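You operate a simulated robot arm through the tools that you are given. There is no shell and no other tool. Be economical: measure what you need, move in short steps, check, and stop when the job is done.

The job below is to be done with a simulated two-armed robot. You get a single attempt, and the scene is never put back.

JOB
Take the dish cloth from the fridge worktop and lay it out flat on the hob worktop.

Only the result counts: the job must be done as asked and must still hold three seconds after the hand-in. Knocking over, shifting, dropping, spilling or breaking anything else fails it. Flat cloth is picked up by pressing the open fingertips on it (5 to 10 N) and closing them slowly along it; thin cloth reads only 2 to 8 mm in the jaws.

ROBOT AND FRAMES
Two 7-joint arms with two-finger parallel grippers on one trunk, on a base that drives. Base frame: it is fixed to the floor where the robot stands at the start and does not move with it; the origin is under the middle of the robot, x ahead of it, y to its left, z up. Lengths are in m, angles in degrees, forces in N, time in s.
The left shoulder is at the start at [0.07, 0.134, 1.151], the right one opposite. Places, roughly: hob worktop [-0.8, 1.1, 0.9]. Payload 1.57 kg a hand.
The tool frame of a hand sits at the grasp point between the pads (the TCP): z along the fingers, y along the line on which they close. The tips reach 0.03 m beyond it. Largest opening 0.08 m; finger width 0.017, thickness 0.012; the body of the gripper, 0.04 by 0.082 m, starts 0.08 m behind the TCP.
Orientation is told as [roll, pitch, yaw] about the base's x, y, z axes, in that order, counted from this pose: with the fingers straight down and closing along the base's y, the tool's x points along the base's -x, its y along +y and its z along -z.

CONTROLS
- The arms move only by the tool nudge_tool. It takes "left_commands", "right_commands" or both (then of equal length, played together; a hand with none holds still); each is a list of rows, each a list of 6 numbers: the shift along the tool's x, y, z in units of 50 mm (1.0 is 50 mm), then the turn, a rotation vector about the tool's x, y, z in units of 4 degrees (1.0 is 4 degrees). In form: [[dx, dy, dz, wx, wy, wz], ...]. A call has 1 to 8 rows; each row shifts and turns the commanded pose from where the row before left it, along the tool's axes as they then stand. "left_hand" and "right_hand" are, for a hand that has rows, the closure in counts, from 0 (fully open) to 255 (shut), set as the call begins (left out, the last holds). A call with a number of a shift or a turn outside -1 to 1 is refused whole. A row lasts 0.2 s, in which the tool goes at most 0.05 m and 8.6 degrees; a call with a longer step from one row to the next is refused whole, and so is a gripper value outside its range. Where a pose cannot be reached the arm comes as near as it can. A force on the tool above 40 N (or 10 N above the force at the start of the call, whichever is more), or a blocked arm, ends the call early, and 0.2 s more pass. Each finger travels about 0.153 m/s and halts on what it meets, pressing with about 22 N; the grip force reading is that of the motor and also rises with nothing between the fingers. The clock runs only during rows and for 0.2 s after the last one: add rows that do not move to give the fingers time. It gives the time, the measured TCP pose, the force on the tool (base axes), the opening and the grip force at its end, in the units of the frame above (readings bear some noise), and new pictures: "pictures" is both (left out), scene, wrist or none (wrist: the cameras of the hands that moved).
- Cameras (640 x 400 px; columns grow to the right, rows downward): "scene" is now at [0.1348, -0.0126, 1.3527]; the picture's right is [-0.11, -0.99, 0.00], its down [-0.74, 0.08, -0.66] and it looks along [0.66, -0.07, -0.75] (base axes); focal length 258 px, centre (320, 200). "left" rides on the left gripper at [0.072, 0.007, -0.122] in its tool frame; the picture's right is [-0.09, 1.00, 0.00], its down [-0.84, -0.08, -0.54] and it looks along [-0.54, -0.05, 0.84] (tool axes); focal length 238 px, centre (320, 200). "right" rides on the right gripper at [0.072, -0.007, -0.122] in its tool frame; the picture's right is [0.09, 1.00, 0.00], its down [-0.84, 0.08, -0.54] and it looks along [-0.54, 0.05, 0.84] (tool axes); focal length 238 px, centre (320, 200). There is no depth. A picture from a camera that has moved, and an enlarged one, comes with that camera's place and axes in the base frame and with its lens. The place of the scene camera against the robot may be out by one fixed shift of up to 0.018 m in any direction.
- lift_body(by): slides the trunk up (or, below 0, down) by that many m; the arms and the scene camera ride with it, the base frame stays. It gives what a move gives, with no picture.
- drive_base(legs): drives the robot by 1 to 6 legs, each [ahead, left, turn to the left] in m, m and degrees, along the robot's own axes; the way and the turn of a leg run together, so that a leg with both is an arc; at most 1.5 m and 180 degrees a leg. The arms and the cameras ride along, it lands a little off, and it stops where it bumps. It gives what a move gives, and a new picture of the scene camera.
- aim_head(pan, tilt): turns the head with the scene camera to pan (to the left, within 86 degrees either way) and tilt (down, from -29 to 69), counted from straight ahead of the robot. It gives what a move gives, and a new picture of the scene camera.
- close_up(camera, box): a new picture of the part [left, top, right, bottom] of that camera's present view, enlarged. No time passes.
- close_job(): hands the job in; it is judged then, once.

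Go step by step. Nothing tells you exact positions but the pictures and the camera data: compare them with the known pose of the tool, close in by small moves and look again before you grip or let go. The budget is 120 turns and 260 pictures, counting those below and the enlarged ones. Unless the task says otherwise, let go and move clear before handing in, and close with one line.

The tools are called after "Call:" by a JSON object that holds its "name" and its "arguments". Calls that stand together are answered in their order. nudge_tool: Moves the arms, as the interface text tells. Its arguments: {"type":"object","properties":{"left_commands":{"type":"array"},"left_hand":{"type":"number"},"right_commands":{"type":"array"},"right_hand":{"type":"number"},"pictures":{"type":"string","enum":["both","scene","wrist","none"]}},"required":[]} The other tools are called the same way: lift_body (by) slides the trunk up or down; drive_base (legs) drives the base; aim_head (pan, tilt) turns the head that bears the scene camera; close_up (camera, box) takes an enlarged picture of a part of a camera's view; close_job () hands the job in.

At the start:

```text
clock: 0.0
left_tcp_pos: [0.4993, 0.2039, 1.0413]
left_orientation: [0.0, 0.0, -0.1]
left_force: [0.0, 0.1, 0.0]
left_finger_gap: 0.0798
left_grip_force: 0.1
right_tcp_pos: [0.4565, -0.1763, 1.0975]
right_orientation: [0.1, 0.1, -0.1]
right_force: [-0.8, -0.6, 0.8]
right_finger_gap: 0.08
right_grip_force: 0.0
trunk travel left (down, up): [-0.725, 0.215]
robot x, y, heading: [-0.0001, 0.0026, 0.0]
head pan, tilt: [-6.4, 48.5]
```

scene: 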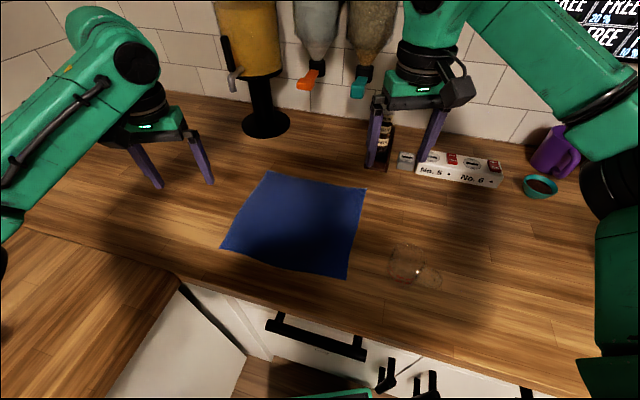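
right: 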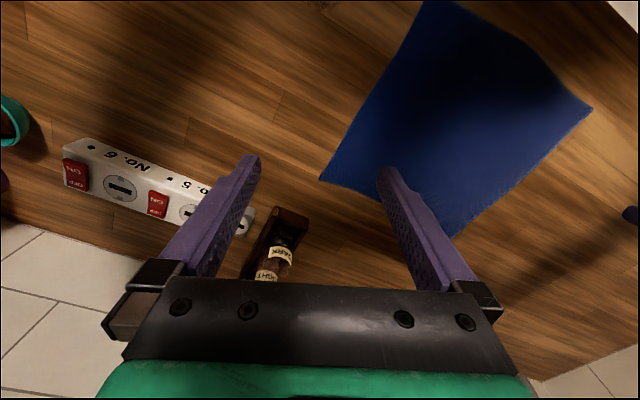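
left: 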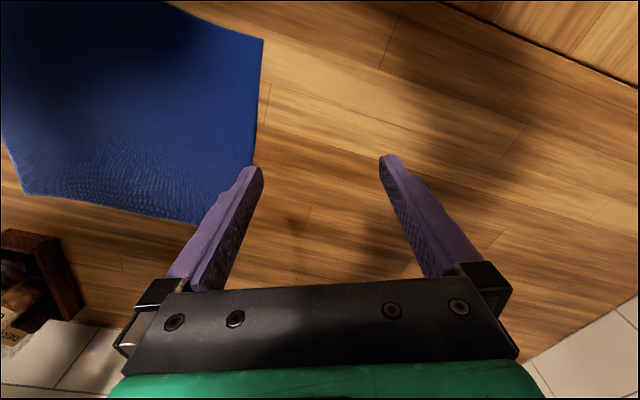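

The blue cloth lies ahead, centred near [0.52, 0.0], about 0.27 m square, with a clear glass just right of its near corner. First I look toward the hob worktop on the left.

Call:
{"name": "aim_head", "arguments": {"pan": 86, "tilt": 35}}

Call:
{"name": "close_up", "arguments": {"camera": "scene", "box": [0, 0, 640, 400]}}

```text
clock: 1.7
left_tcp_pos: [0.5001, 0.2043, 1.0421]
left_orientation: [0.1, 0.0, 0.0]
left_force: [0.0, 0.0, 0.1]
left_finger_gap: 0.08
left_grip_force: 0.1
right_tcp_pos: [0.4555, -0.1765, 1.098]
right_orientation: [0.0, 0.0, 0.0]
right_force: [0.3, -0.1, 0.0]
right_finger_gap: 0.08
right_grip_force: 0.1
trunk travel left (down, up): [-0.725, 0.215]
robot x, y, heading: [-0.0001, 0.0043, -0.1]
head pan, tilt: [85.9, 35.0]
camera scene: at [0.0633, 0.0839, 1.3724], right [1.0, -0.07, 0.0], down [-0.04, -0.57, -0.82], along [0.06, 0.82, -0.57], focal length 258 px, centre (320, 200)
```

scene: 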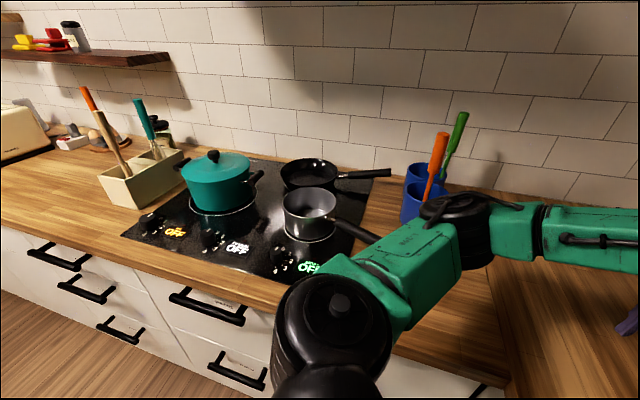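

```text
1.00 times, centred on (320, 200) of scene
camera zoom: at [0.0633, 0.0839, 1.3724], right [1.0, -0.07, 0.0], down [-0.04, -0.57, -0.82], along [0.06, 0.82, -0.57], focal length 258 px, centre (320, 200)
```

zoom: 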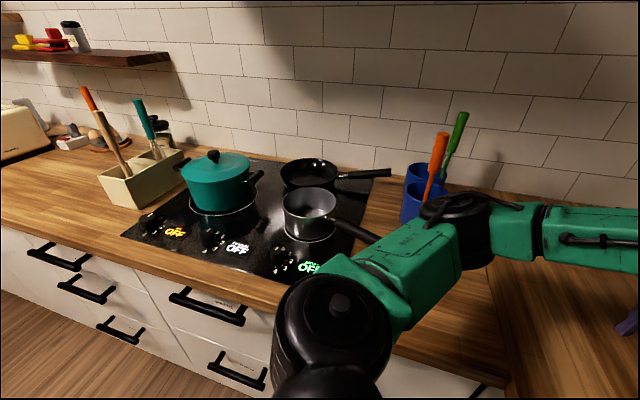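

Comparing all three cameras, the cloth surface sits nearer z = 0.91, and its near corners are about [0.42, 0.15] and [0.33, -0.08], square to the counter at about -20° yaw. I bring both hands above those corners.

Call:
{"name": "aim_head", "arguments": {"pan": -6.4, "tilt": 52}}

Call:
{"name": "nudge_tool", "arguments": {"left_commands": [[0.487, -0.577, 0.267, 0, 0, 0], [0.487, -0.577, 0.267, 0, 0, 0], [0.487, -0.577, 0.267, 0, 0, 0], [0, 0, 0, 0, 0, 1], [0, 0, 0, 0, 0, 1], [0, 0, 0, 0, 0, 1], [0, 0, 0, 0, 0, 1], [0, 0, 0, 0, 0, 1]], "right_commands": [[0, 0.77, 0.4, 0, 0, 0], [0, 0.77, 0.4, 0, 0, 0], [0.6, 0.76, 0.2, 0, 0, 0], [0.9, 0, 0.3, 0, 0, 0], [0.41, 0, 0.6, 0, 0, 1], [0, 0, 0, 0, 0, 1], [0, 0, 0, 0, 0, 1], [0, 0, 0, 0, 0, 1]], "left_hand": 130, "right_hand": 130}}

```text
clock: 3.3
left_tcp_pos: [0.5004, 0.2037, 1.0422]
left_orientation: [-0.1, -0.1, 0.0]
left_force: [0.3, 0.1, -0.4]
left_finger_gap: 0.08
left_grip_force: 0.0
right_tcp_pos: [0.4555, -0.1747, 1.0987]
right_orientation: [0.0, 0.0, 0.0]
right_force: [0.8, 0.7, 0.7]
right_finger_gap: 0.0801
right_grip_force: 0.1
trunk travel left (down, up): [-0.725, 0.215]
robot x, y, heading: [0.0004, -0.0008, 0.4]
head pan, tilt: [-6.4, 52.0]
camera scene: at [0.1316, -0.0122, 1.348], right [-0.11, -0.99, 0.0], down [-0.78, 0.09, -0.62], along [0.61, -0.07, -0.79], focal length 258 px, centre (320, 200)
```

scene: 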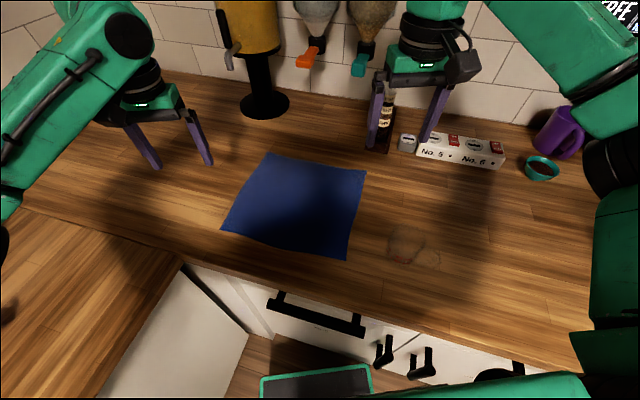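

```text
clock: 5.1
left_tcp_pos: [0.4276, 0.1178, 1.0023]
left_orientation: [0.0, 0.0, -20.0]
left_force: [0.3, 0.1, -1.0]
left_finger_gap: 0.039
left_grip_force: 0.1
right_tcp_pos: [0.36, -0.0612, 1.003]
right_orientation: [0.0, 0.1, -16.2]
right_force: [-0.9, 0.6, 0.3]
right_finger_gap: 0.0391
right_grip_force: 0.1
trunk travel left (down, up): [-0.725, 0.215]
robot x, y, heading: [0.003, -0.0013, -0.1]
head pan, tilt: [-6.4, 52.0]
camera scene: at [0.1317, -0.0123, 1.348], right [-0.11, -0.99, 0.0], down [-0.78, 0.09, -0.62], along [0.61, -0.07, -0.79], focal length 258 px, centre (320, 200)
camera right: at [0.2893, -0.0464, 1.1249], right [0.19, 0.98, 0.0], down [0.83, -0.16, 0.54], along [0.53, -0.1, -0.84], focal length 238 px, centre (320, 200)
camera left: at [0.3606, 0.1478, 1.1237], right [0.43, 0.9, 0.0], down [0.76, -0.36, 0.54], along [0.49, -0.23, -0.84], focal length 238 px, centre (320, 200)
```

scene: 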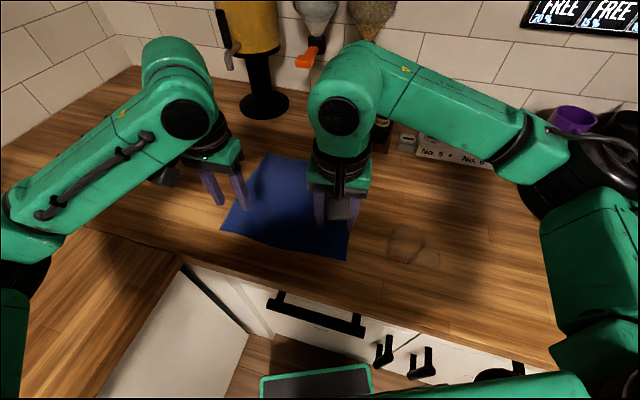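
right: 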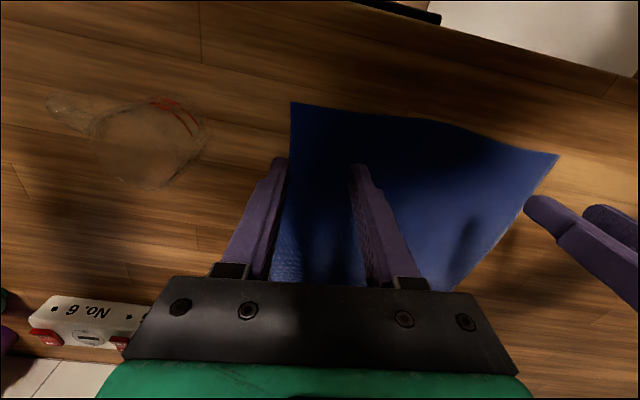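
left: 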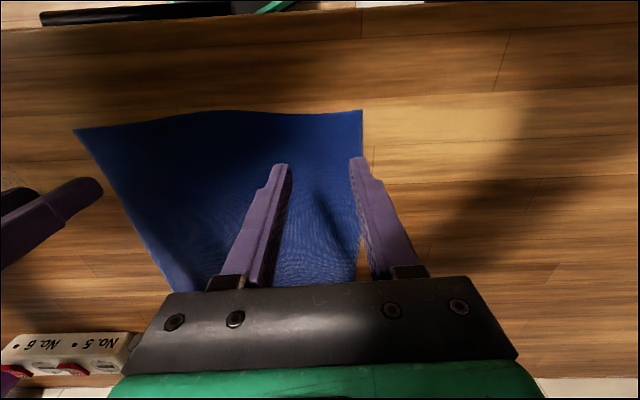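

Cloth corners are confirmed at [0.418, 0.161] and [0.323, -0.077] with z about 0.91. I make small corrections and descend to just above the cloth.

Call:
{"name": "nudge_tool", "arguments": {"left_commands": [[0.142, 0.098, 0, 0, 0, 0.45], [0, 0, 0, 0, 0, 0], [0, 0, 0.4, 0, 0, 0], [0, 0, 0.4, 0, 0, 0], [0, 0, 0.15, 0, 0, 0]], "right_commands": [[0.2, 0.09, 0, 0, 0, 0.7], [0, 0, 0, 0, 0, 0.7], [0, 0, 0.4, 0, 0, 0], [0, 0, 0.4, 0, 0, 0], [0, 0, 0.15, 0, 0, 0]], "left_hand": 159, "right_hand": 159, "pictures": "wrist"}}

```text
clock: 6.3
left_tcp_pos: [0.4215, 0.1242, 0.9548]
left_orientation: [0.0, 0.0, -21.8]
left_force: [-0.4, 0.9, 0.3]
left_finger_gap: 0.03
left_grip_force: 0.0
right_tcp_pos: [0.3512, -0.0534, 0.9551]
right_orientation: [0.1, 0.0, -21.6]
right_force: [-1.1, 0.6, -0.6]
right_finger_gap: 0.0301
right_grip_force: 0.1
trunk travel left (down, up): [-0.725, 0.215]
robot x, y, heading: [0.0006, 0.0017, 0.1]
head pan, tilt: [-6.4, 52.0]
camera right: at [0.2824, -0.0326, 1.0777], right [0.28, 0.96, 0.0], down [0.81, -0.24, 0.54], along [0.52, -0.15, -0.84], focal length 238 px, centre (320, 200)
camera left: at [0.3564, 0.1568, 1.0768], right [0.46, 0.89, 0.0], down [0.75, -0.38, 0.54], along [0.48, -0.25, -0.84], focal length 238 px, centre (320, 200)
```

right: 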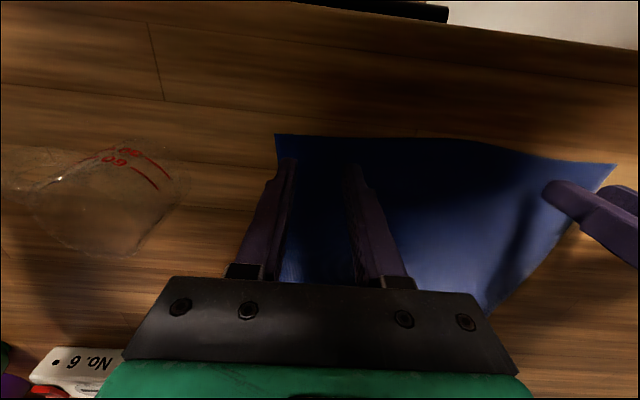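
left: 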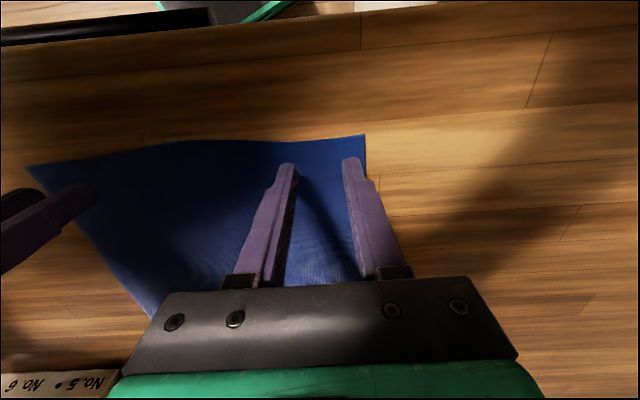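

Both fingertips sit over the corners. I creep down until contact.

Call:
{"name": "nudge_tool", "arguments": {"left_commands": [[0, 0, 0.1, 0, 0, 0], [0, 0, 0.1, 0, 0, 0], [0, 0, 0.06, 0, 0, 0], [0, 0, 0, 0, 0, 0]], "right_commands": [[0, 0, 0.1, 0, 0, 0], [0, 0, 0.1, 0, 0, 0], [0, 0, 0.06, 0, 0, 0], [0, 0, 0, 0, 0, 0]], "pictures": "none"}}

```text
clock: 7.3
left_tcp_pos: [0.4202, 0.1261, 0.9425]
left_orientation: [0.0, -0.1, -21.8]
left_force: [0.1, -0.1, 2.3]
left_finger_gap: 0.03
left_grip_force: 0.0
right_tcp_pos: [0.3516, -0.0523, 0.9429]
right_orientation: [0.0, 0.1, -21.6]
right_force: [-0.1, 0.5, -0.4]
right_finger_gap: 0.0299
right_grip_force: 0.2
trunk travel left (down, up): [-0.725, 0.215]
robot x, y, heading: [-0.0023, 0.0048, 0.0]
head pan, tilt: [-6.4, 52.0]
```

Call:
{"name": "nudge_tool", "arguments": {"left_commands": [[0, 0, 0.03, 0, 0, 0], [0, 0, 0.0, 0, 0, 0]], "right_commands": [[0, 0, 0.05, 0, 0, 0], [0, 0, 0.0, 0, 0, 0]], "pictures": "none"}}

```text
clock: 7.9
left_tcp_pos: [0.4203, 0.1248, 0.9425]
left_orientation: [0.1, -0.3, -21.8]
left_force: [3.0, 0.0, 9.0]
left_finger_gap: 0.0299
left_grip_force: 0.1
right_tcp_pos: [0.3519, -0.0543, 0.9405]
right_orientation: [0.1, -0.2, -21.8]
right_force: [3.6, -1.4, 16.3]
right_finger_gap: 0.0301
right_grip_force: 0.0
trunk travel left (down, up): [-0.725, 0.215]
robot x, y, heading: [0.0055, -0.001, -0.1]
head pan, tilt: [-6.4, 52.0]
```

Call:
{"name": "nudge_tool", "arguments": {"left_commands": [[0, 0, -0.005, 0, 0, 0], [0, 0, 0, 0, 0, 0]], "right_commands": [[0, 0, -0.025, 0, 0, 0], [0, 0, 0, 0, 0, 0]], "left_hand": 170, "right_hand": 170, "pictures": "none"}}

Call:
{"name": "nudge_tool", "arguments": {"left_commands": [[0, 0, 0, 0, 0, 0]], "right_commands": [[0, 0, 0, 0, 0, 0]], "left_hand": 185, "right_hand": 185}}

```text
clock: 8.5
left_tcp_pos: [0.42, 0.1241, 0.9418]
left_orientation: [0.0, -0.1, -21.8]
left_force: [1.0, -0.9, 12.5]
left_finger_gap: 0.0249
left_grip_force: 0.0
right_tcp_pos: [0.3496, -0.054, 0.9418]
right_orientation: [0.1, -0.1, -21.6]
right_force: [1.5, -0.1, 8.5]
right_finger_gap: 0.0253
right_grip_force: 0.1
trunk travel left (down, up): [-0.725, 0.215]
robot x, y, heading: [-0.0003, -0.0011, 0.2]
head pan, tilt: [-6.4, 52.0]
```

```text
clock: 8.9
left_tcp_pos: [0.4197, 0.1241, 0.9412]
left_orientation: [0.0, -0.2, -21.9]
left_force: [-0.1, -0.6, 11.2]
left_finger_gap: 0.02
left_grip_force: 0.0
right_tcp_pos: [0.3492, -0.0544, 0.9416]
right_orientation: [0.0, -0.2, -21.7]
right_force: [0.2, -0.1, 8.1]
right_finger_gap: 0.02
right_grip_force: 0.0
trunk travel left (down, up): [-0.725, 0.215]
robot x, y, heading: [-0.0028, 0.0008, -0.1]
head pan, tilt: [-6.4, 52.0]
camera scene: at [0.1289, -0.0128, 1.3483], right [-0.11, -0.99, 0.0], down [-0.78, 0.09, -0.62], along [0.61, -0.07, -0.79], focal length 258 px, centre (320, 200)
camera right: at [0.2805, -0.0329, 1.0638], right [0.28, 0.96, 0.0], down [0.81, -0.24, 0.54], along [0.52, -0.15, -0.84], focal length 238 px, centre (320, 200)
camera left: at [0.3543, 0.1566, 1.0631], right [0.46, 0.89, 0.0], down [0.75, -0.38, 0.54], along [0.48, -0.25, -0.84], focal length 238 px, centre (320, 200)
```

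scene: 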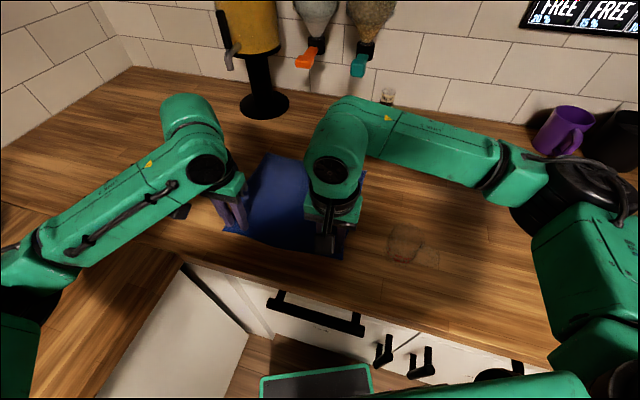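
right: 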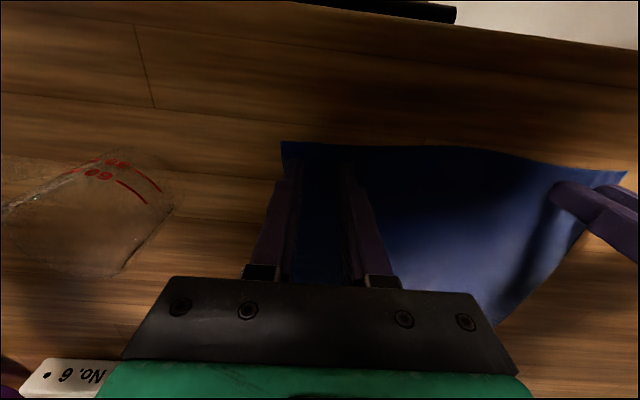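
left: 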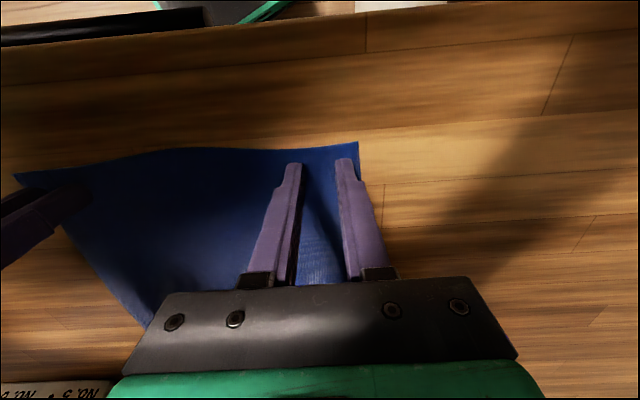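

Contact is good and the cloth is moving with the fingers. I continue closing slowly.

Call:
{"name": "nudge_tool", "arguments": {"left_commands": [[0, 0, 0, 0, 0, 0]], "right_commands": [[0, 0, 0, 0, 0, 0]], "left_hand": 200, "right_hand": 200, "pictures": "none"}}

Call:
{"name": "nudge_tool", "arguments": {"left_commands": [[0, 0, 0, 0, 0, 0]], "right_commands": [[0, 0, 0, 0, 0, 0]], "left_hand": 215, "right_hand": 215, "pictures": "none"}}

Call:
{"name": "nudge_tool", "arguments": {"left_commands": [[0, 0, 0, 0, 0, 0]], "right_commands": [[0, 0, 0, 0, 0, 0]], "left_hand": 230, "right_hand": 230, "pictures": "none"}}

Call:
{"name": "nudge_tool", "arguments": {"left_commands": [[0, 0, 0, 0, 0, 0], [0, 0, 0, 0, 0, 0], [0, 0, 0, 0, 0, 0]], "right_commands": [[0, 0, 0, 0, 0, 0], [0, 0, 0, 0, 0, 0], [0, 0, 0, 0, 0, 0]], "left_hand": 255, "right_hand": 255, "pictures": "wrist"}}

```text
clock: 9.3
left_tcp_pos: [0.4196, 0.124, 0.9417]
left_orientation: [0.0, -0.1, -21.8]
left_force: [0.0, -0.3, 12.3]
left_finger_gap: 0.0169
left_grip_force: 0.0
right_tcp_pos: [0.3489, -0.0516, 0.942]
right_orientation: [0.1, -0.1, -21.6]
right_force: [-0.9, 0.5, 6.2]
right_finger_gap: 0.0155
right_grip_force: 0.1
trunk travel left (down, up): [-0.725, 0.215]
robot x, y, heading: [0.0019, -0.0035, -0.3]
head pan, tilt: [-6.4, 52.0]
```

```text
clock: 9.7
left_tcp_pos: [0.4187, 0.1238, 0.9421]
left_orientation: [-0.1, -0.2, -21.9]
left_force: [0.3, -1.2, 13.1]
left_finger_gap: 0.0127
left_grip_force: 0.6
right_tcp_pos: [0.3498, -0.0533, 0.9422]
right_orientation: [0.1, -0.1, -21.6]
right_force: [-0.6, -0.4, 5.6]
right_finger_gap: 0.0104
right_grip_force: 0.0
trunk travel left (down, up): [-0.725, 0.215]
robot x, y, heading: [-0.001, -0.0019, -0.0]
head pan, tilt: [-6.4, 52.0]
```

```text
clock: 10.1
left_tcp_pos: [0.4198, 0.1254, 0.9418]
left_orientation: [0.0, 0.0, -21.8]
left_force: [0.3, 0.3, 13.7]
left_finger_gap: 0.0069
left_grip_force: 0.0
right_tcp_pos: [0.3494, -0.0525, 0.9414]
right_orientation: [0.1, -0.2, -21.6]
right_force: [-0.2, -0.5, 4.9]
right_finger_gap: 0.0054
right_grip_force: 0.0
trunk travel left (down, up): [-0.725, 0.215]
robot x, y, heading: [0.0004, 0.0022, 0.3]
head pan, tilt: [-6.4, 52.0]
```

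```text
clock: 10.9
left_tcp_pos: [0.4188, 0.124, 0.9422]
left_orientation: [0.0, 0.0, -21.8]
left_force: [0.2, 0.7, 13.9]
left_finger_gap: 0.0001
left_grip_force: 21.4
right_tcp_pos: [0.3508, -0.054, 0.9406]
right_orientation: [0.1, 0.0, -21.6]
right_force: [-0.3, 0.0, 4.6]
right_finger_gap: 0.0001
right_grip_force: 20.9
trunk travel left (down, up): [-0.725, 0.215]
robot x, y, heading: [0.0047, -0.0018, -0.0]
head pan, tilt: [-6.4, 52.0]
camera right: at [0.2806, -0.0328, 1.0639], right [0.28, 0.96, 0.0], down [0.81, -0.24, 0.54], along [0.52, -0.15, -0.84], focal length 238 px, centre (320, 200)
camera left: at [0.3543, 0.1568, 1.0631], right [0.46, 0.89, 0.0], down [0.75, -0.38, 0.54], along [0.48, -0.25, -0.84], focal length 238 px, centre (320, 200)
```

right: 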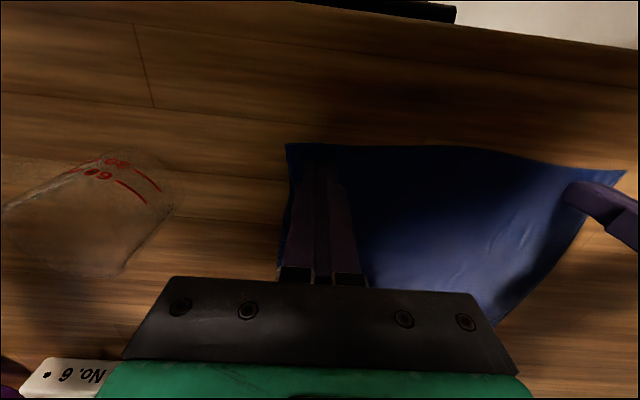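
left: 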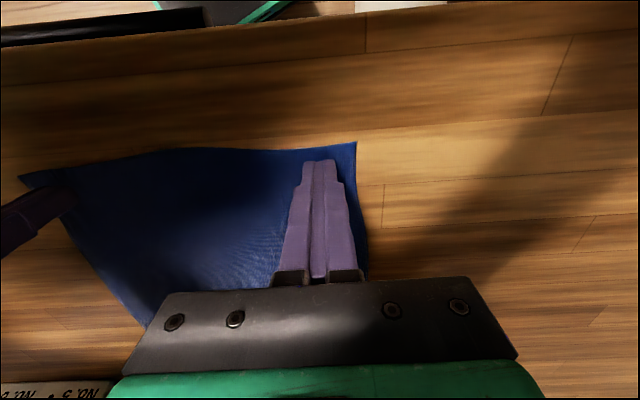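

The jaws closed fully, so nothing is held; the fingers slid over the cloth. I'll lift slightly, open wider, shift inward along the edge, and look.

Call:
{"name": "nudge_tool", "arguments": {"left_commands": [[0, 0, -0.4, 0, 0, 0], [0, -0.3, 0, 0, 0, 0], [0, 0, 0, 0, 0, 0]], "right_commands": [[0, 0, -0.4, 0, 0, 0], [0, 0.3, 0, 0, 0, 0], [0, 0, 0, 0, 0, 0]], "left_hand": 64, "right_hand": 64, "pictures": "wrist"}}

```text
clock: 11.7
left_tcp_pos: [0.4148, 0.11, 0.9604]
left_orientation: [-0.1, 0.1, -21.9]
left_force: [0.0, 0.0, 0.1]
left_finger_gap: 0.0598
left_grip_force: 0.0
right_tcp_pos: [0.3564, -0.0383, 0.9606]
right_orientation: [0.1, 0.1, -21.5]
right_force: [-0.1, 0.1, 0.4]
right_finger_gap: 0.0599
right_grip_force: 0.1
trunk travel left (down, up): [-0.725, 0.215]
robot x, y, heading: [-0.0016, -0.0006, 0.2]
head pan, tilt: [-6.4, 52.0]
camera right: at [0.2879, -0.0182, 1.0823], right [0.28, 0.96, 0.0], down [0.81, -0.24, 0.54], along [0.52, -0.15, -0.84], focal length 238 px, centre (320, 200)
camera left: at [0.3511, 0.1426, 1.0819], right [0.46, 0.89, 0.0], down [0.75, -0.38, 0.54], along [0.48, -0.25, -0.84], focal length 238 px, centre (320, 200)
```

right: 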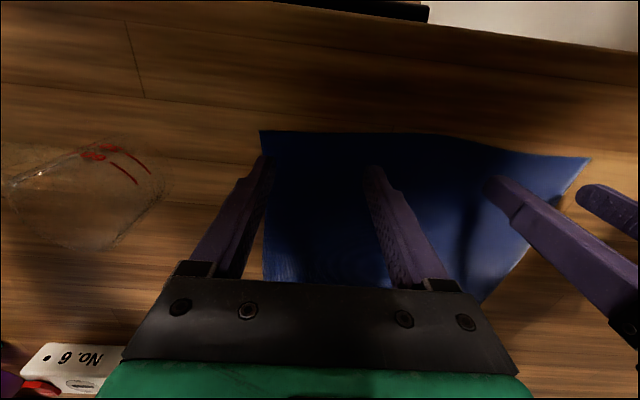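
left: 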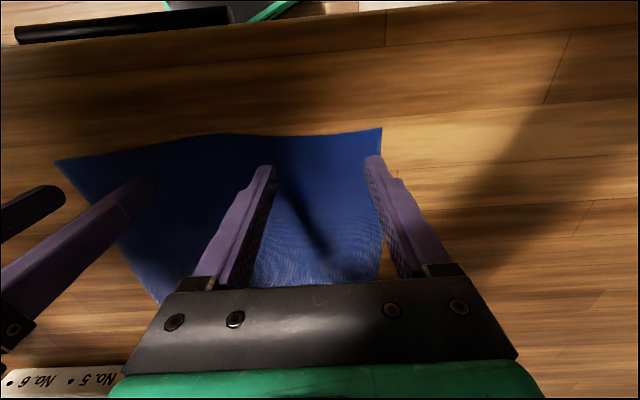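

Corners are between the opened fingers and the edge now. I press again with a wider jaw and close in fine steps.

Call:
{"name": "nudge_tool", "arguments": {"left_commands": [[0, 0, 0.3, 0, 0, 0], [0, 0, 0.09, 0, 0, 0], [0, 0, 0, 0, 0, 0]], "right_commands": [[0, 0, 0.3, 0, 0, 0], [0, 0, 0.105, 0, 0, 0], [0, 0, 0, 0, 0, 0]], "pictures": "none"}}

Call:
{"name": "nudge_tool", "arguments": {"left_commands": [[0, 0, 0, 0, 0, 0]], "right_commands": [[0, 0, 0, 0, 0, 0]], "left_hand": 72, "right_hand": 72, "pictures": "none"}}

Call:
{"name": "nudge_tool", "arguments": {"left_commands": [[0, 0, 0, 0, 0, 0]], "right_commands": [[0, 0, 0, 0, 0, 0]], "left_hand": 80, "right_hand": 80, "pictures": "wrist"}}

```text
clock: 12.5
left_tcp_pos: [0.4155, 0.1103, 0.9419]
left_orientation: [0.0, 0.0, -21.8]
left_force: [-0.1, -0.2, 2.7]
left_finger_gap: 0.0597
left_grip_force: 0.2
right_tcp_pos: [0.3573, -0.0396, 0.9417]
right_orientation: [0.2, -0.1, -21.6]
right_force: [2.6, 0.1, 12.7]
right_finger_gap: 0.0598
right_grip_force: 0.0
trunk travel left (down, up): [-0.725, 0.215]
robot x, y, heading: [-0.0037, 0.0017, 0.0]
head pan, tilt: [-6.4, 52.0]
```

```text
clock: 12.9
left_tcp_pos: [0.4154, 0.1114, 0.9425]
left_orientation: [0.0, 0.1, -21.8]
left_force: [0.1, -0.7, 2.3]
left_finger_gap: 0.0564
left_grip_force: 0.1
right_tcp_pos: [0.3555, -0.0398, 0.941]
right_orientation: [0.1, -0.2, -21.6]
right_force: [3.0, 0.0, 16.5]
right_finger_gap: 0.0546
right_grip_force: 0.0
trunk travel left (down, up): [-0.725, 0.215]
robot x, y, heading: [-0.0005, -0.002, -0.5]
head pan, tilt: [-6.4, 52.0]
```

```text
clock: 13.3
left_tcp_pos: [0.4132, 0.1102, 0.9413]
left_orientation: [0.0, -0.1, -21.7]
left_force: [1.3, -0.7, 2.9]
left_finger_gap: 0.0543
left_grip_force: 0.1
right_tcp_pos: [0.356, -0.0389, 0.9417]
right_orientation: [0.2, -0.1, -21.6]
right_force: [2.8, 0.4, 19.5]
right_finger_gap: 0.0543
right_grip_force: 0.0
trunk travel left (down, up): [-0.725, 0.215]
robot x, y, heading: [-0.0016, -0.0018, -0.1]
head pan, tilt: [-6.4, 52.0]
camera right: at [0.2866, -0.018, 1.0636], right [0.28, 0.96, 0.0], down [0.8, -0.24, 0.54], along [0.52, -0.15, -0.84], focal length 238 px, centre (320, 200)
camera left: at [0.3492, 0.1429, 1.0634], right [0.46, 0.89, 0.0], down [0.75, -0.38, 0.54], along [0.48, -0.25, -0.84], focal length 238 px, centre (320, 200)
```

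right: 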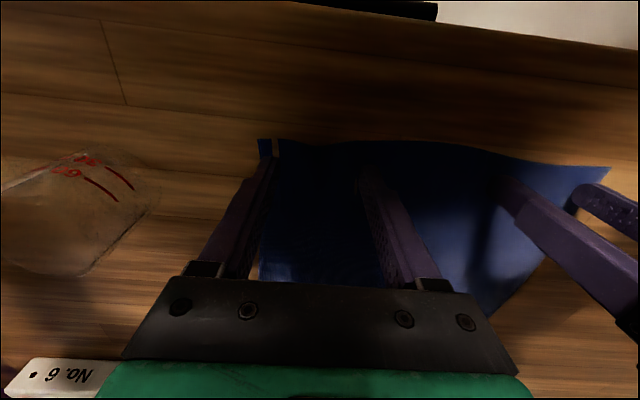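
left: 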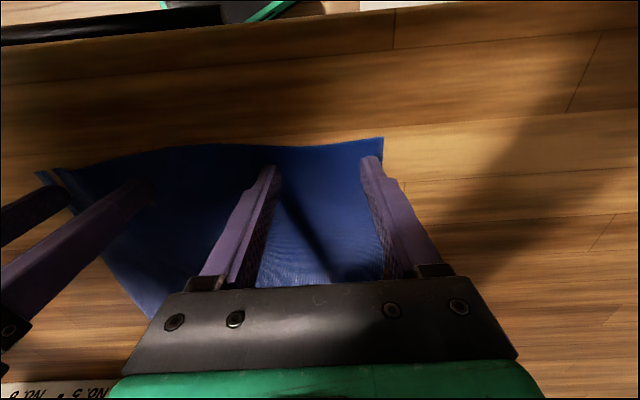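

Right presses too hard and left too lightly, so I rebalance and keep closing.

Call:
{"name": "nudge_tool", "arguments": {"left_commands": [[0, 0, 0.02, 0, 0, 0]], "right_commands": [[0, 0, -0.03, 0, 0, 0]], "left_hand": 92, "right_hand": 92, "pictures": "none"}}

Call:
{"name": "nudge_tool", "arguments": {"left_commands": [[0, 0, 0, 0, 0, 0]], "right_commands": [[0, 0, 0, 0, 0, 0]], "left_hand": 104, "right_hand": 104, "pictures": "none"}}

Call:
{"name": "nudge_tool", "arguments": {"left_commands": [[0, 0, 0, 0, 0, 0]], "right_commands": [[0, 0, 0, 0, 0, 0]], "left_hand": 116, "right_hand": 116, "pictures": "wrist"}}

```text
clock: 13.7
left_tcp_pos: [0.4153, 0.1109, 0.9427]
left_orientation: [0.1, -0.2, -21.8]
left_force: [-2.3, 1.3, 10.9]
left_finger_gap: 0.05
left_grip_force: 0.0
right_tcp_pos: [0.3555, -0.0391, 0.9417]
right_orientation: [-0.1, 0.0, -21.5]
right_force: [1.5, 0.1, 4.6]
right_finger_gap: 0.0506
right_grip_force: 0.0
trunk travel left (down, up): [-0.725, 0.215]
robot x, y, heading: [-0.0009, 0.0031, 0.3]
head pan, tilt: [-6.4, 52.0]
```

```text
clock: 14.1
left_tcp_pos: [0.4156, 0.1089, 0.942]
left_orientation: [0.0, -0.2, -21.7]
left_force: [-0.4, 0.7, 14.1]
left_finger_gap: 0.0448
left_grip_force: 0.1
right_tcp_pos: [0.3554, -0.0401, 0.9417]
right_orientation: [0.0, -0.2, -21.6]
right_force: [-0.8, -0.6, 0.2]
right_finger_gap: 0.0475
right_grip_force: 0.1
trunk travel left (down, up): [-0.725, 0.215]
robot x, y, heading: [-0.0009, 0.0004, 0.1]
head pan, tilt: [-6.4, 52.0]
```

```text
clock: 14.5
left_tcp_pos: [0.4149, 0.1103, 0.9419]
left_orientation: [0.0, -0.1, -21.8]
left_force: [0.1, 0.4, 15.2]
left_finger_gap: 0.0442
left_grip_force: 0.7
right_tcp_pos: [0.3558, -0.0399, 0.9428]
right_orientation: [0.1, -0.1, -21.6]
right_force: [-0.1, -0.1, 0.9]
right_finger_gap: 0.0436
right_grip_force: 0.1
trunk travel left (down, up): [-0.725, 0.215]
robot x, y, heading: [0.0007, 0.0, 0.1]
head pan, tilt: [-6.4, 52.0]
camera right: at [0.2864, -0.0188, 1.0647], right [0.28, 0.96, 0.0], down [0.81, -0.24, 0.54], along [0.52, -0.15, -0.84], focal length 238 px, centre (320, 200)
camera left: at [0.3494, 0.1424, 1.063], right [0.45, 0.89, 0.0], down [0.75, -0.38, 0.54], along [0.48, -0.25, -0.84], focal length 238 px, centre (320, 200)
```

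right: 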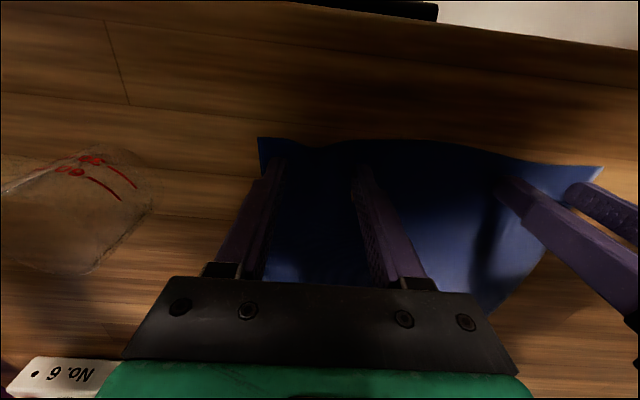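
left: 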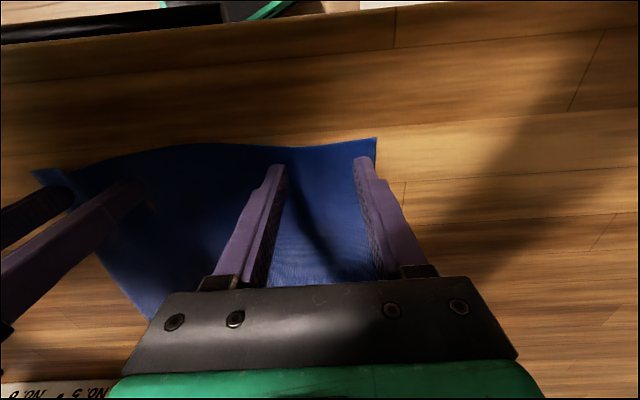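

Cloth buckles slightly between the fingers. I trim the pressing force and keep closing.

Call:
{"name": "nudge_tool", "arguments": {"left_commands": [[0, 0, -0.008, 0, 0, 0]], "right_commands": [[0, 0, 0.018, 0, 0, 0]], "left_hand": 128, "right_hand": 124, "pictures": "none"}}

Call:
{"name": "nudge_tool", "arguments": {"left_commands": [[0, 0, 0, 0, 0, 0]], "right_commands": [[0, 0, 0, 0, 0, 0]], "left_hand": 140, "right_hand": 136, "pictures": "none"}}

Call:
{"name": "nudge_tool", "arguments": {"left_commands": [[0, 0, 0, 0, 0, 0]], "right_commands": [[0, 0, 0, 0, 0, 0]], "left_hand": 152, "right_hand": 148, "pictures": "wrist"}}

```text
clock: 14.9
left_tcp_pos: [0.4154, 0.1094, 0.9409]
left_orientation: [-0.1, -0.1, -21.8]
left_force: [0.3, -0.2, 13.3]
left_finger_gap: 0.0368
left_grip_force: 0.1
right_tcp_pos: [0.3544, -0.0398, 0.9419]
right_orientation: [0.1, -0.1, -21.5]
right_force: [0.5, -0.3, 2.5]
right_finger_gap: 0.0411
right_grip_force: 0.0
trunk travel left (down, up): [-0.725, 0.215]
robot x, y, heading: [-0.0034, -0.0034, 0.2]
head pan, tilt: [-6.4, 52.0]
```

```text
clock: 15.3
left_tcp_pos: [0.4141, 0.1099, 0.9409]
left_orientation: [0.0, -0.1, -21.8]
left_force: [0.1, 0.1, 14.6]
left_finger_gap: 0.0367
left_grip_force: 0.8
right_tcp_pos: [0.3559, -0.0398, 0.942]
right_orientation: [0.1, -0.1, -21.7]
right_force: [-0.3, 1.5, 2.3]
right_finger_gap: 0.0371
right_grip_force: 0.0
trunk travel left (down, up): [-0.725, 0.215]
robot x, y, heading: [-0.0008, -0.0026, 0.1]
head pan, tilt: [-6.4, 52.0]
```

```text
clock: 15.7
left_tcp_pos: [0.4148, 0.1094, 0.9412]
left_orientation: [-0.1, -0.1, -21.8]
left_force: [-0.4, -1.6, 13.7]
left_finger_gap: 0.031
left_grip_force: 0.0
right_tcp_pos: [0.3551, -0.0402, 0.9423]
right_orientation: [0.2, -0.1, -21.7]
right_force: [-0.3, 1.1, 2.7]
right_finger_gap: 0.0337
right_grip_force: 0.1
trunk travel left (down, up): [-0.725, 0.215]
robot x, y, heading: [0.0015, -0.0029, 0.1]
head pan, tilt: [-6.4, 52.0]
camera right: at [0.2862, -0.019, 1.0641], right [0.28, 0.96, 0.0], down [0.81, -0.24, 0.54], along [0.52, -0.15, -0.84], focal length 238 px, centre (320, 200)
camera left: at [0.3492, 0.1418, 1.0631], right [0.46, 0.89, 0.0], down [0.75, -0.38, 0.54], along [0.48, -0.25, -0.84], focal length 238 px, centre (320, 200)
```

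right: 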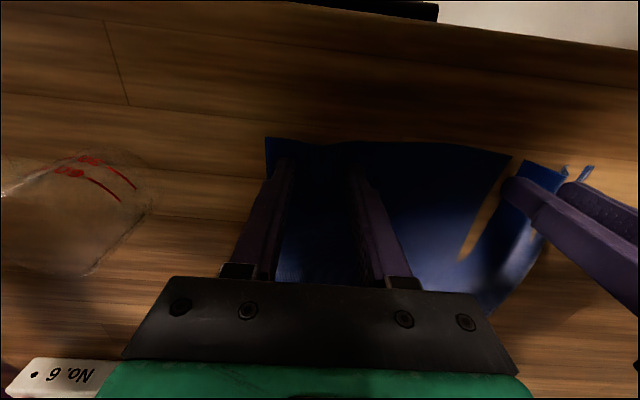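
left: 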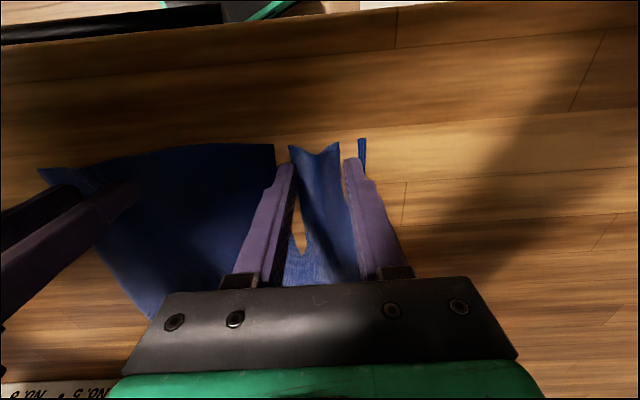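

A raised fold has formed between the left fingers. I continue there and press a little more on the right.

Call:
{"name": "nudge_tool", "arguments": {"left_commands": [[0, 0, -0.008, 0, 0, 0]], "right_commands": [[0, 0, 0.03, 0, 0, 0]], "left_hand": 164, "right_hand": 148, "pictures": "none"}}

Call:
{"name": "nudge_tool", "arguments": {"left_commands": [[0, 0, 0, 0, 0, 0]], "right_commands": [[0, 0, 0, 0, 0, 0]], "left_hand": 176, "right_hand": 158, "pictures": "none"}}

Call:
{"name": "nudge_tool", "arguments": {"left_commands": [[0, 0, 0, 0, 0, 0]], "right_commands": [[0, 0, 0, 0, 0, 0]], "left_hand": 188, "right_hand": 168, "pictures": "wrist"}}

```text
clock: 16.1
left_tcp_pos: [0.4136, 0.1104, 0.9406]
left_orientation: [0.1, 0.0, -21.8]
left_force: [1.7, 0.3, 5.4]
left_finger_gap: 0.0276
left_grip_force: 0.0
right_tcp_pos: [0.3555, -0.0388, 0.9422]
right_orientation: [0.3, -0.1, -21.6]
right_force: [-0.8, -2.2, 16.3]
right_finger_gap: 0.0337
right_grip_force: 0.2
trunk travel left (down, up): [-0.725, 0.215]
robot x, y, heading: [-0.003, -0.0017, 0.0]
head pan, tilt: [-6.4, 52.0]
```

```text
clock: 16.5
left_tcp_pos: [0.4134, 0.1105, 0.9418]
left_orientation: [0.0, -0.1, -21.7]
left_force: [0.7, -1.0, 2.6]
left_finger_gap: 0.0242
left_grip_force: 0.1
right_tcp_pos: [0.3567, -0.0396, 0.9428]
right_orientation: [0.3, -0.2, -21.7]
right_force: [2.2, -0.5, 21.8]
right_finger_gap: 0.0286
right_grip_force: 0.0
trunk travel left (down, up): [-0.725, 0.215]
robot x, y, heading: [-0.0012, 0.0023, -0.2]
head pan, tilt: [-6.4, 52.0]
```

```text
clock: 16.9
left_tcp_pos: [0.4131, 0.1105, 0.9425]
left_orientation: [0.1, 0.0, -21.9]
left_force: [-0.4, -1.7, 1.5]
left_finger_gap: 0.0217
left_grip_force: 0.6
right_tcp_pos: [0.3562, -0.0395, 0.9422]
right_orientation: [0.2, -0.2, -21.7]
right_force: [2.1, -0.3, 26.5]
right_finger_gap: 0.0262
right_grip_force: 0.1
trunk travel left (down, up): [-0.725, 0.215]
robot x, y, heading: [0.0, -0.0012, -0.0]
head pan, tilt: [-6.4, 52.0]
camera right: at [0.2859, -0.0182, 1.0635], right [0.28, 0.96, 0.0], down [0.8, -0.24, 0.55], along [0.52, -0.15, -0.84], focal length 238 px, centre (320, 200)
camera left: at [0.3486, 0.1425, 1.0636], right [0.46, 0.89, 0.0], down [0.75, -0.38, 0.54], along [0.48, -0.25, -0.84], focal length 238 px, centre (320, 200)
```

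right: 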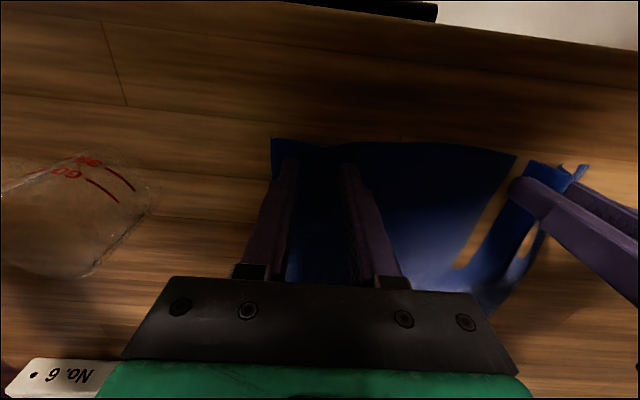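
left: 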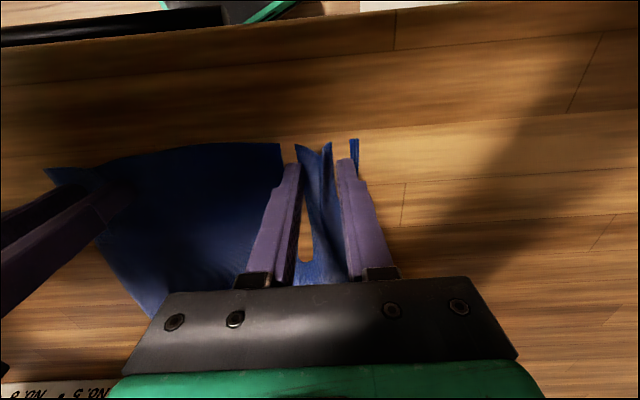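

The left fold stands between the fingers. I close the left onto it and ease the right.

Call:
{"name": "nudge_tool", "arguments": {"left_commands": [[0, 0, 0.005, 0, 0, 0]], "right_commands": [[0, 0, -0.02, 0, 0, 0]], "left_hand": 202, "right_hand": 176, "pictures": "none"}}

Call:
{"name": "nudge_tool", "arguments": {"left_commands": [[0, 0, 0.005, 0, 0, 0]], "right_commands": [[0, 0, 0, 0, 0, 0]], "left_hand": 216, "right_hand": 184, "pictures": "none"}}

Call:
{"name": "nudge_tool", "arguments": {"left_commands": [[0, 0, 0, 0, 0, 0]], "right_commands": [[0, 0, 0, 0, 0, 0]], "left_hand": 230, "right_hand": 192, "pictures": "wrist"}}

```text
clock: 17.3
left_tcp_pos: [0.4134, 0.1102, 0.9415]
left_orientation: [0.1, -0.1, -21.7]
left_force: [-1.0, -0.7, 2.9]
left_finger_gap: 0.0158
left_grip_force: 0.1
right_tcp_pos: [0.3556, -0.0387, 0.9419]
right_orientation: [0.1, -0.1, -21.6]
right_force: [3.0, 4.1, 20.2]
right_finger_gap: 0.025
right_grip_force: 0.2
trunk travel left (down, up): [-0.725, 0.215]
robot x, y, heading: [-0.0026, 0.0026, -0.0]
head pan, tilt: [-6.4, 52.0]
```

```text
clock: 17.7
left_tcp_pos: [0.4135, 0.1096, 0.9413]
left_orientation: [0.0, -0.2, -21.8]
left_force: [-0.8, -1.2, 7.1]
left_finger_gap: 0.0123
left_grip_force: 0.0
right_tcp_pos: [0.3548, -0.0388, 0.9415]
right_orientation: [0.0, -0.1, -21.5]
right_force: [0.6, 2.1, 17.0]
right_finger_gap: 0.0219
right_grip_force: 0.2
trunk travel left (down, up): [-0.725, 0.215]
robot x, y, heading: [-0.0015, 0.0022, 0.3]
head pan, tilt: [-6.4, 52.0]
```

```text
clock: 18.1
left_tcp_pos: [0.4138, 0.1098, 0.9422]
left_orientation: [0.0, -0.1, -21.8]
left_force: [-0.9, -1.6, 7.8]
left_finger_gap: 0.0079
left_grip_force: 0.0
right_tcp_pos: [0.3547, -0.04, 0.9415]
right_orientation: [0.0, -0.2, -21.6]
right_force: [0.0, 2.4, 15.4]
right_finger_gap: 0.0191
right_grip_force: 0.1
trunk travel left (down, up): [-0.725, 0.215]
robot x, y, heading: [-0.0025, -0.0004, 0.0]
head pan, tilt: [-6.4, 52.0]
camera right: at [0.2855, -0.0185, 1.0637], right [0.28, 0.96, 0.0], down [0.81, -0.24, 0.54], along [0.52, -0.15, -0.84], focal length 238 px, centre (320, 200)
camera left: at [0.3486, 0.1427, 1.0631], right [0.46, 0.89, 0.0], down [0.75, -0.38, 0.54], along [0.48, -0.25, -0.84], focal length 238 px, centre (320, 200)
```

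right: 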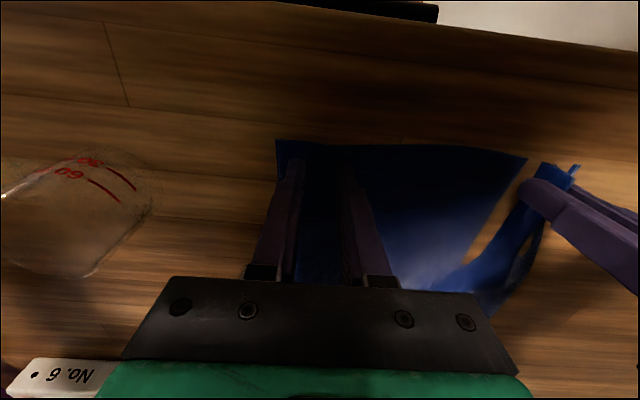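
left: 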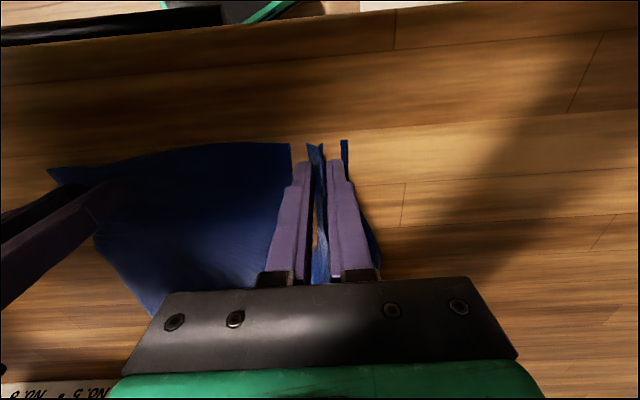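

Left fold is being pinched. I close the left fully and inspect the right.

Call:
{"name": "nudge_tool", "arguments": {"left_commands": [[0, 0, 0, 0, 0, 0], [0, 0, 0, 0, 0, 0]], "left_hand": 255, "pictures": "wrist"}}

Call:
{"name": "close_up", "arguments": {"camera": "right", "box": [230, 110, 430, 290]}}

```text
clock: 18.7
left_tcp_pos: [0.4138, 0.1097, 0.9413]
left_orientation: [0.1, -0.1, -21.9]
left_force: [-2.8, -5.5, 9.7]
left_finger_gap: 0.0026
left_grip_force: 21.5
right_tcp_pos: [0.3558, -0.0389, 0.9412]
right_orientation: [0.2, -0.1, -21.6]
right_force: [2.3, 4.3, 11.2]
right_finger_gap: 0.0206
right_grip_force: 0.2
trunk travel left (down, up): [-0.725, 0.215]
robot x, y, heading: [0.0039, -0.0009, -0.0]
head pan, tilt: [-6.4, 52.0]
camera left: at [0.3485, 0.1424, 1.0631], right [0.46, 0.89, 0.0], down [0.75, -0.38, 0.54], along [0.48, -0.25, -0.84], focal length 238 px, centre (320, 200)
```

left: 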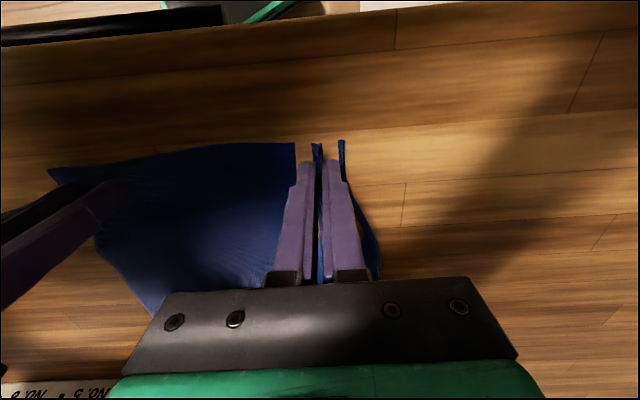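

```text
2.22 times, centred on (330, 200) of right
camera zoom: at [0.2855, -0.0186, 1.0637], right [0.28, 0.96, 0.0], down [0.81, -0.24, 0.54], along [0.52, -0.15, -0.84], focal length 530 px, centre (298, 200)
```

zoom: 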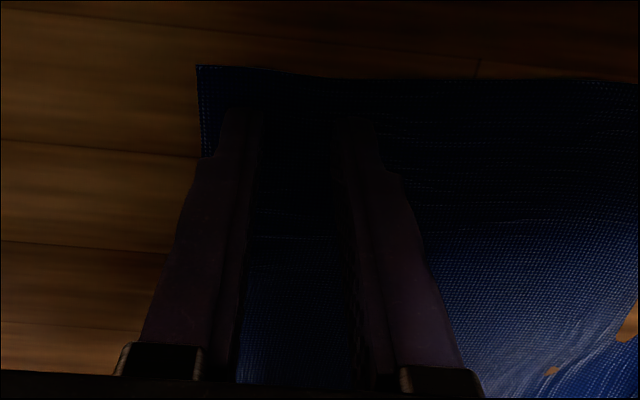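

Left holds cloth (2.6 mm). The right has no fold, so I lift it, reopen slightly inward, and repeat with firmer pressure as worked on the left.

Call:
{"name": "nudge_tool", "arguments": {"right_commands": [[0, 0, -0.3, 0, 0, 0], [0, 0.2, 0, 0, 0, 0], [0, 0, 0, 0, 0, 0], [0, 0, 0.26, 0, 0, 0], [0, 0, 0.04, 0, 0, 0], [0, 0, 0, 0, 0, 0]], "right_hand": 72, "pictures": "wrist"}}

```text
clock: 20.1
left_tcp_pos: [0.415, 0.1098, 0.941]
left_orientation: [0.1, -0.1, -21.8]
left_force: [-1.8, 0.0, 13.5]
left_finger_gap: 0.0027
left_grip_force: 22.2
right_tcp_pos: [0.3598, -0.0318, 0.9423]
right_orientation: [0.1, -0.1, -21.7]
right_force: [-1.1, -0.8, 3.7]
right_finger_gap: 0.0574
right_grip_force: 0.0
trunk travel left (down, up): [-0.725, 0.215]
robot x, y, heading: [0.0013, -0.0003, 0.1]
head pan, tilt: [-6.4, 52.0]
camera right: at [0.2893, -0.0095, 1.0639], right [0.28, 0.96, 0.0], down [0.8, -0.24, 0.54], along [0.52, -0.15, -0.84], focal length 238 px, centre (320, 200)
```

right: 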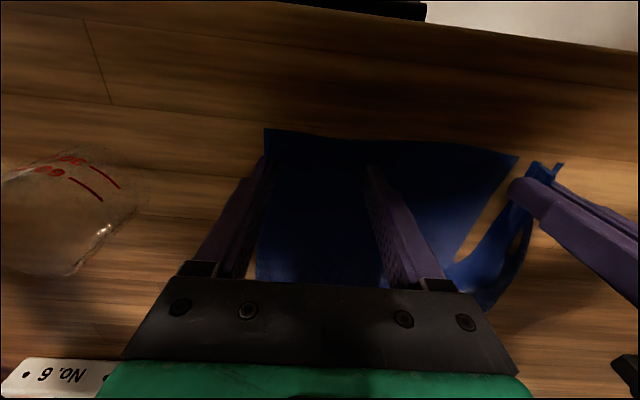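

Call:
{"name": "nudge_tool", "arguments": {"right_commands": [[0, 0, 0.01, 0, 0, 0]], "right_hand": 84, "pictures": "none"}}

Call:
{"name": "nudge_tool", "arguments": {"right_commands": [[0, 0, 0.01, 0, 0, 0]], "right_hand": 96, "pictures": "none"}}

Call:
{"name": "nudge_tool", "arguments": {"right_commands": [[0, 0, 0.01, 0, 0, 0]], "right_hand": 106, "pictures": "wrist"}}

```text
clock: 20.5
left_tcp_pos: [0.4142, 0.1114, 0.9415]
left_orientation: [0.0, -0.1, -21.8]
left_force: [0.1, -0.6, 11.9]
left_finger_gap: 0.0027
left_grip_force: 21.9
right_tcp_pos: [0.3594, -0.0293, 0.942]
right_orientation: [0.1, -0.1, -21.6]
right_force: [0.9, 1.1, 8.8]
right_finger_gap: 0.0526
right_grip_force: 0.1
trunk travel left (down, up): [-0.725, 0.215]
robot x, y, heading: [-0.0001, -0.0013, -0.1]
head pan, tilt: [-6.4, 52.0]
```

```text
clock: 20.9
left_tcp_pos: [0.4149, 0.1098, 0.9403]
left_orientation: [0.1, -0.1, -21.7]
left_force: [2.0, -0.9, 12.3]
left_finger_gap: 0.0027
left_grip_force: 22.5
right_tcp_pos: [0.3596, -0.03, 0.9417]
right_orientation: [0.2, -0.2, -21.7]
right_force: [0.0, 1.2, 13.3]
right_finger_gap: 0.0475
right_grip_force: 0.0
trunk travel left (down, up): [-0.725, 0.215]
robot x, y, heading: [-0.0029, -0.0005, 0.1]
head pan, tilt: [-6.4, 52.0]
```

```text
clock: 21.3
left_tcp_pos: [0.414, 0.1108, 0.9425]
left_orientation: [0.0, -0.2, -21.9]
left_force: [2.7, -0.9, 8.2]
left_finger_gap: 0.0028
left_grip_force: 22.2
right_tcp_pos: [0.3592, -0.0295, 0.9427]
right_orientation: [0.2, -0.3, -21.6]
right_force: [1.0, 0.5, 24.6]
right_finger_gap: 0.0475
right_grip_force: 0.3
trunk travel left (down, up): [-0.725, 0.215]
robot x, y, heading: [0.0035, -0.0017, 0.3]
head pan, tilt: [-6.4, 52.0]
camera right: at [0.2894, -0.0092, 1.0635], right [0.28, 0.96, 0.0], down [0.8, -0.24, 0.55], along [0.52, -0.15, -0.84], focal length 238 px, centre (320, 200)
```

right: 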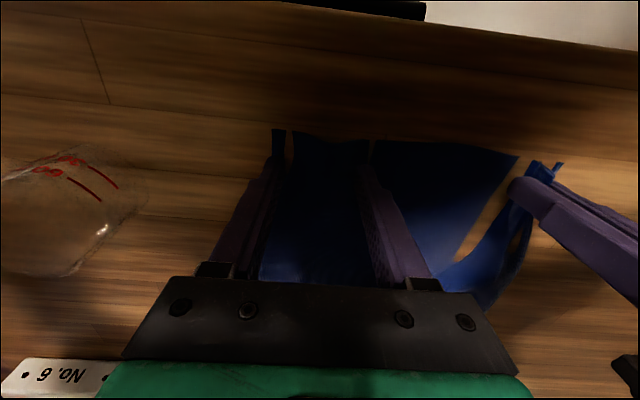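

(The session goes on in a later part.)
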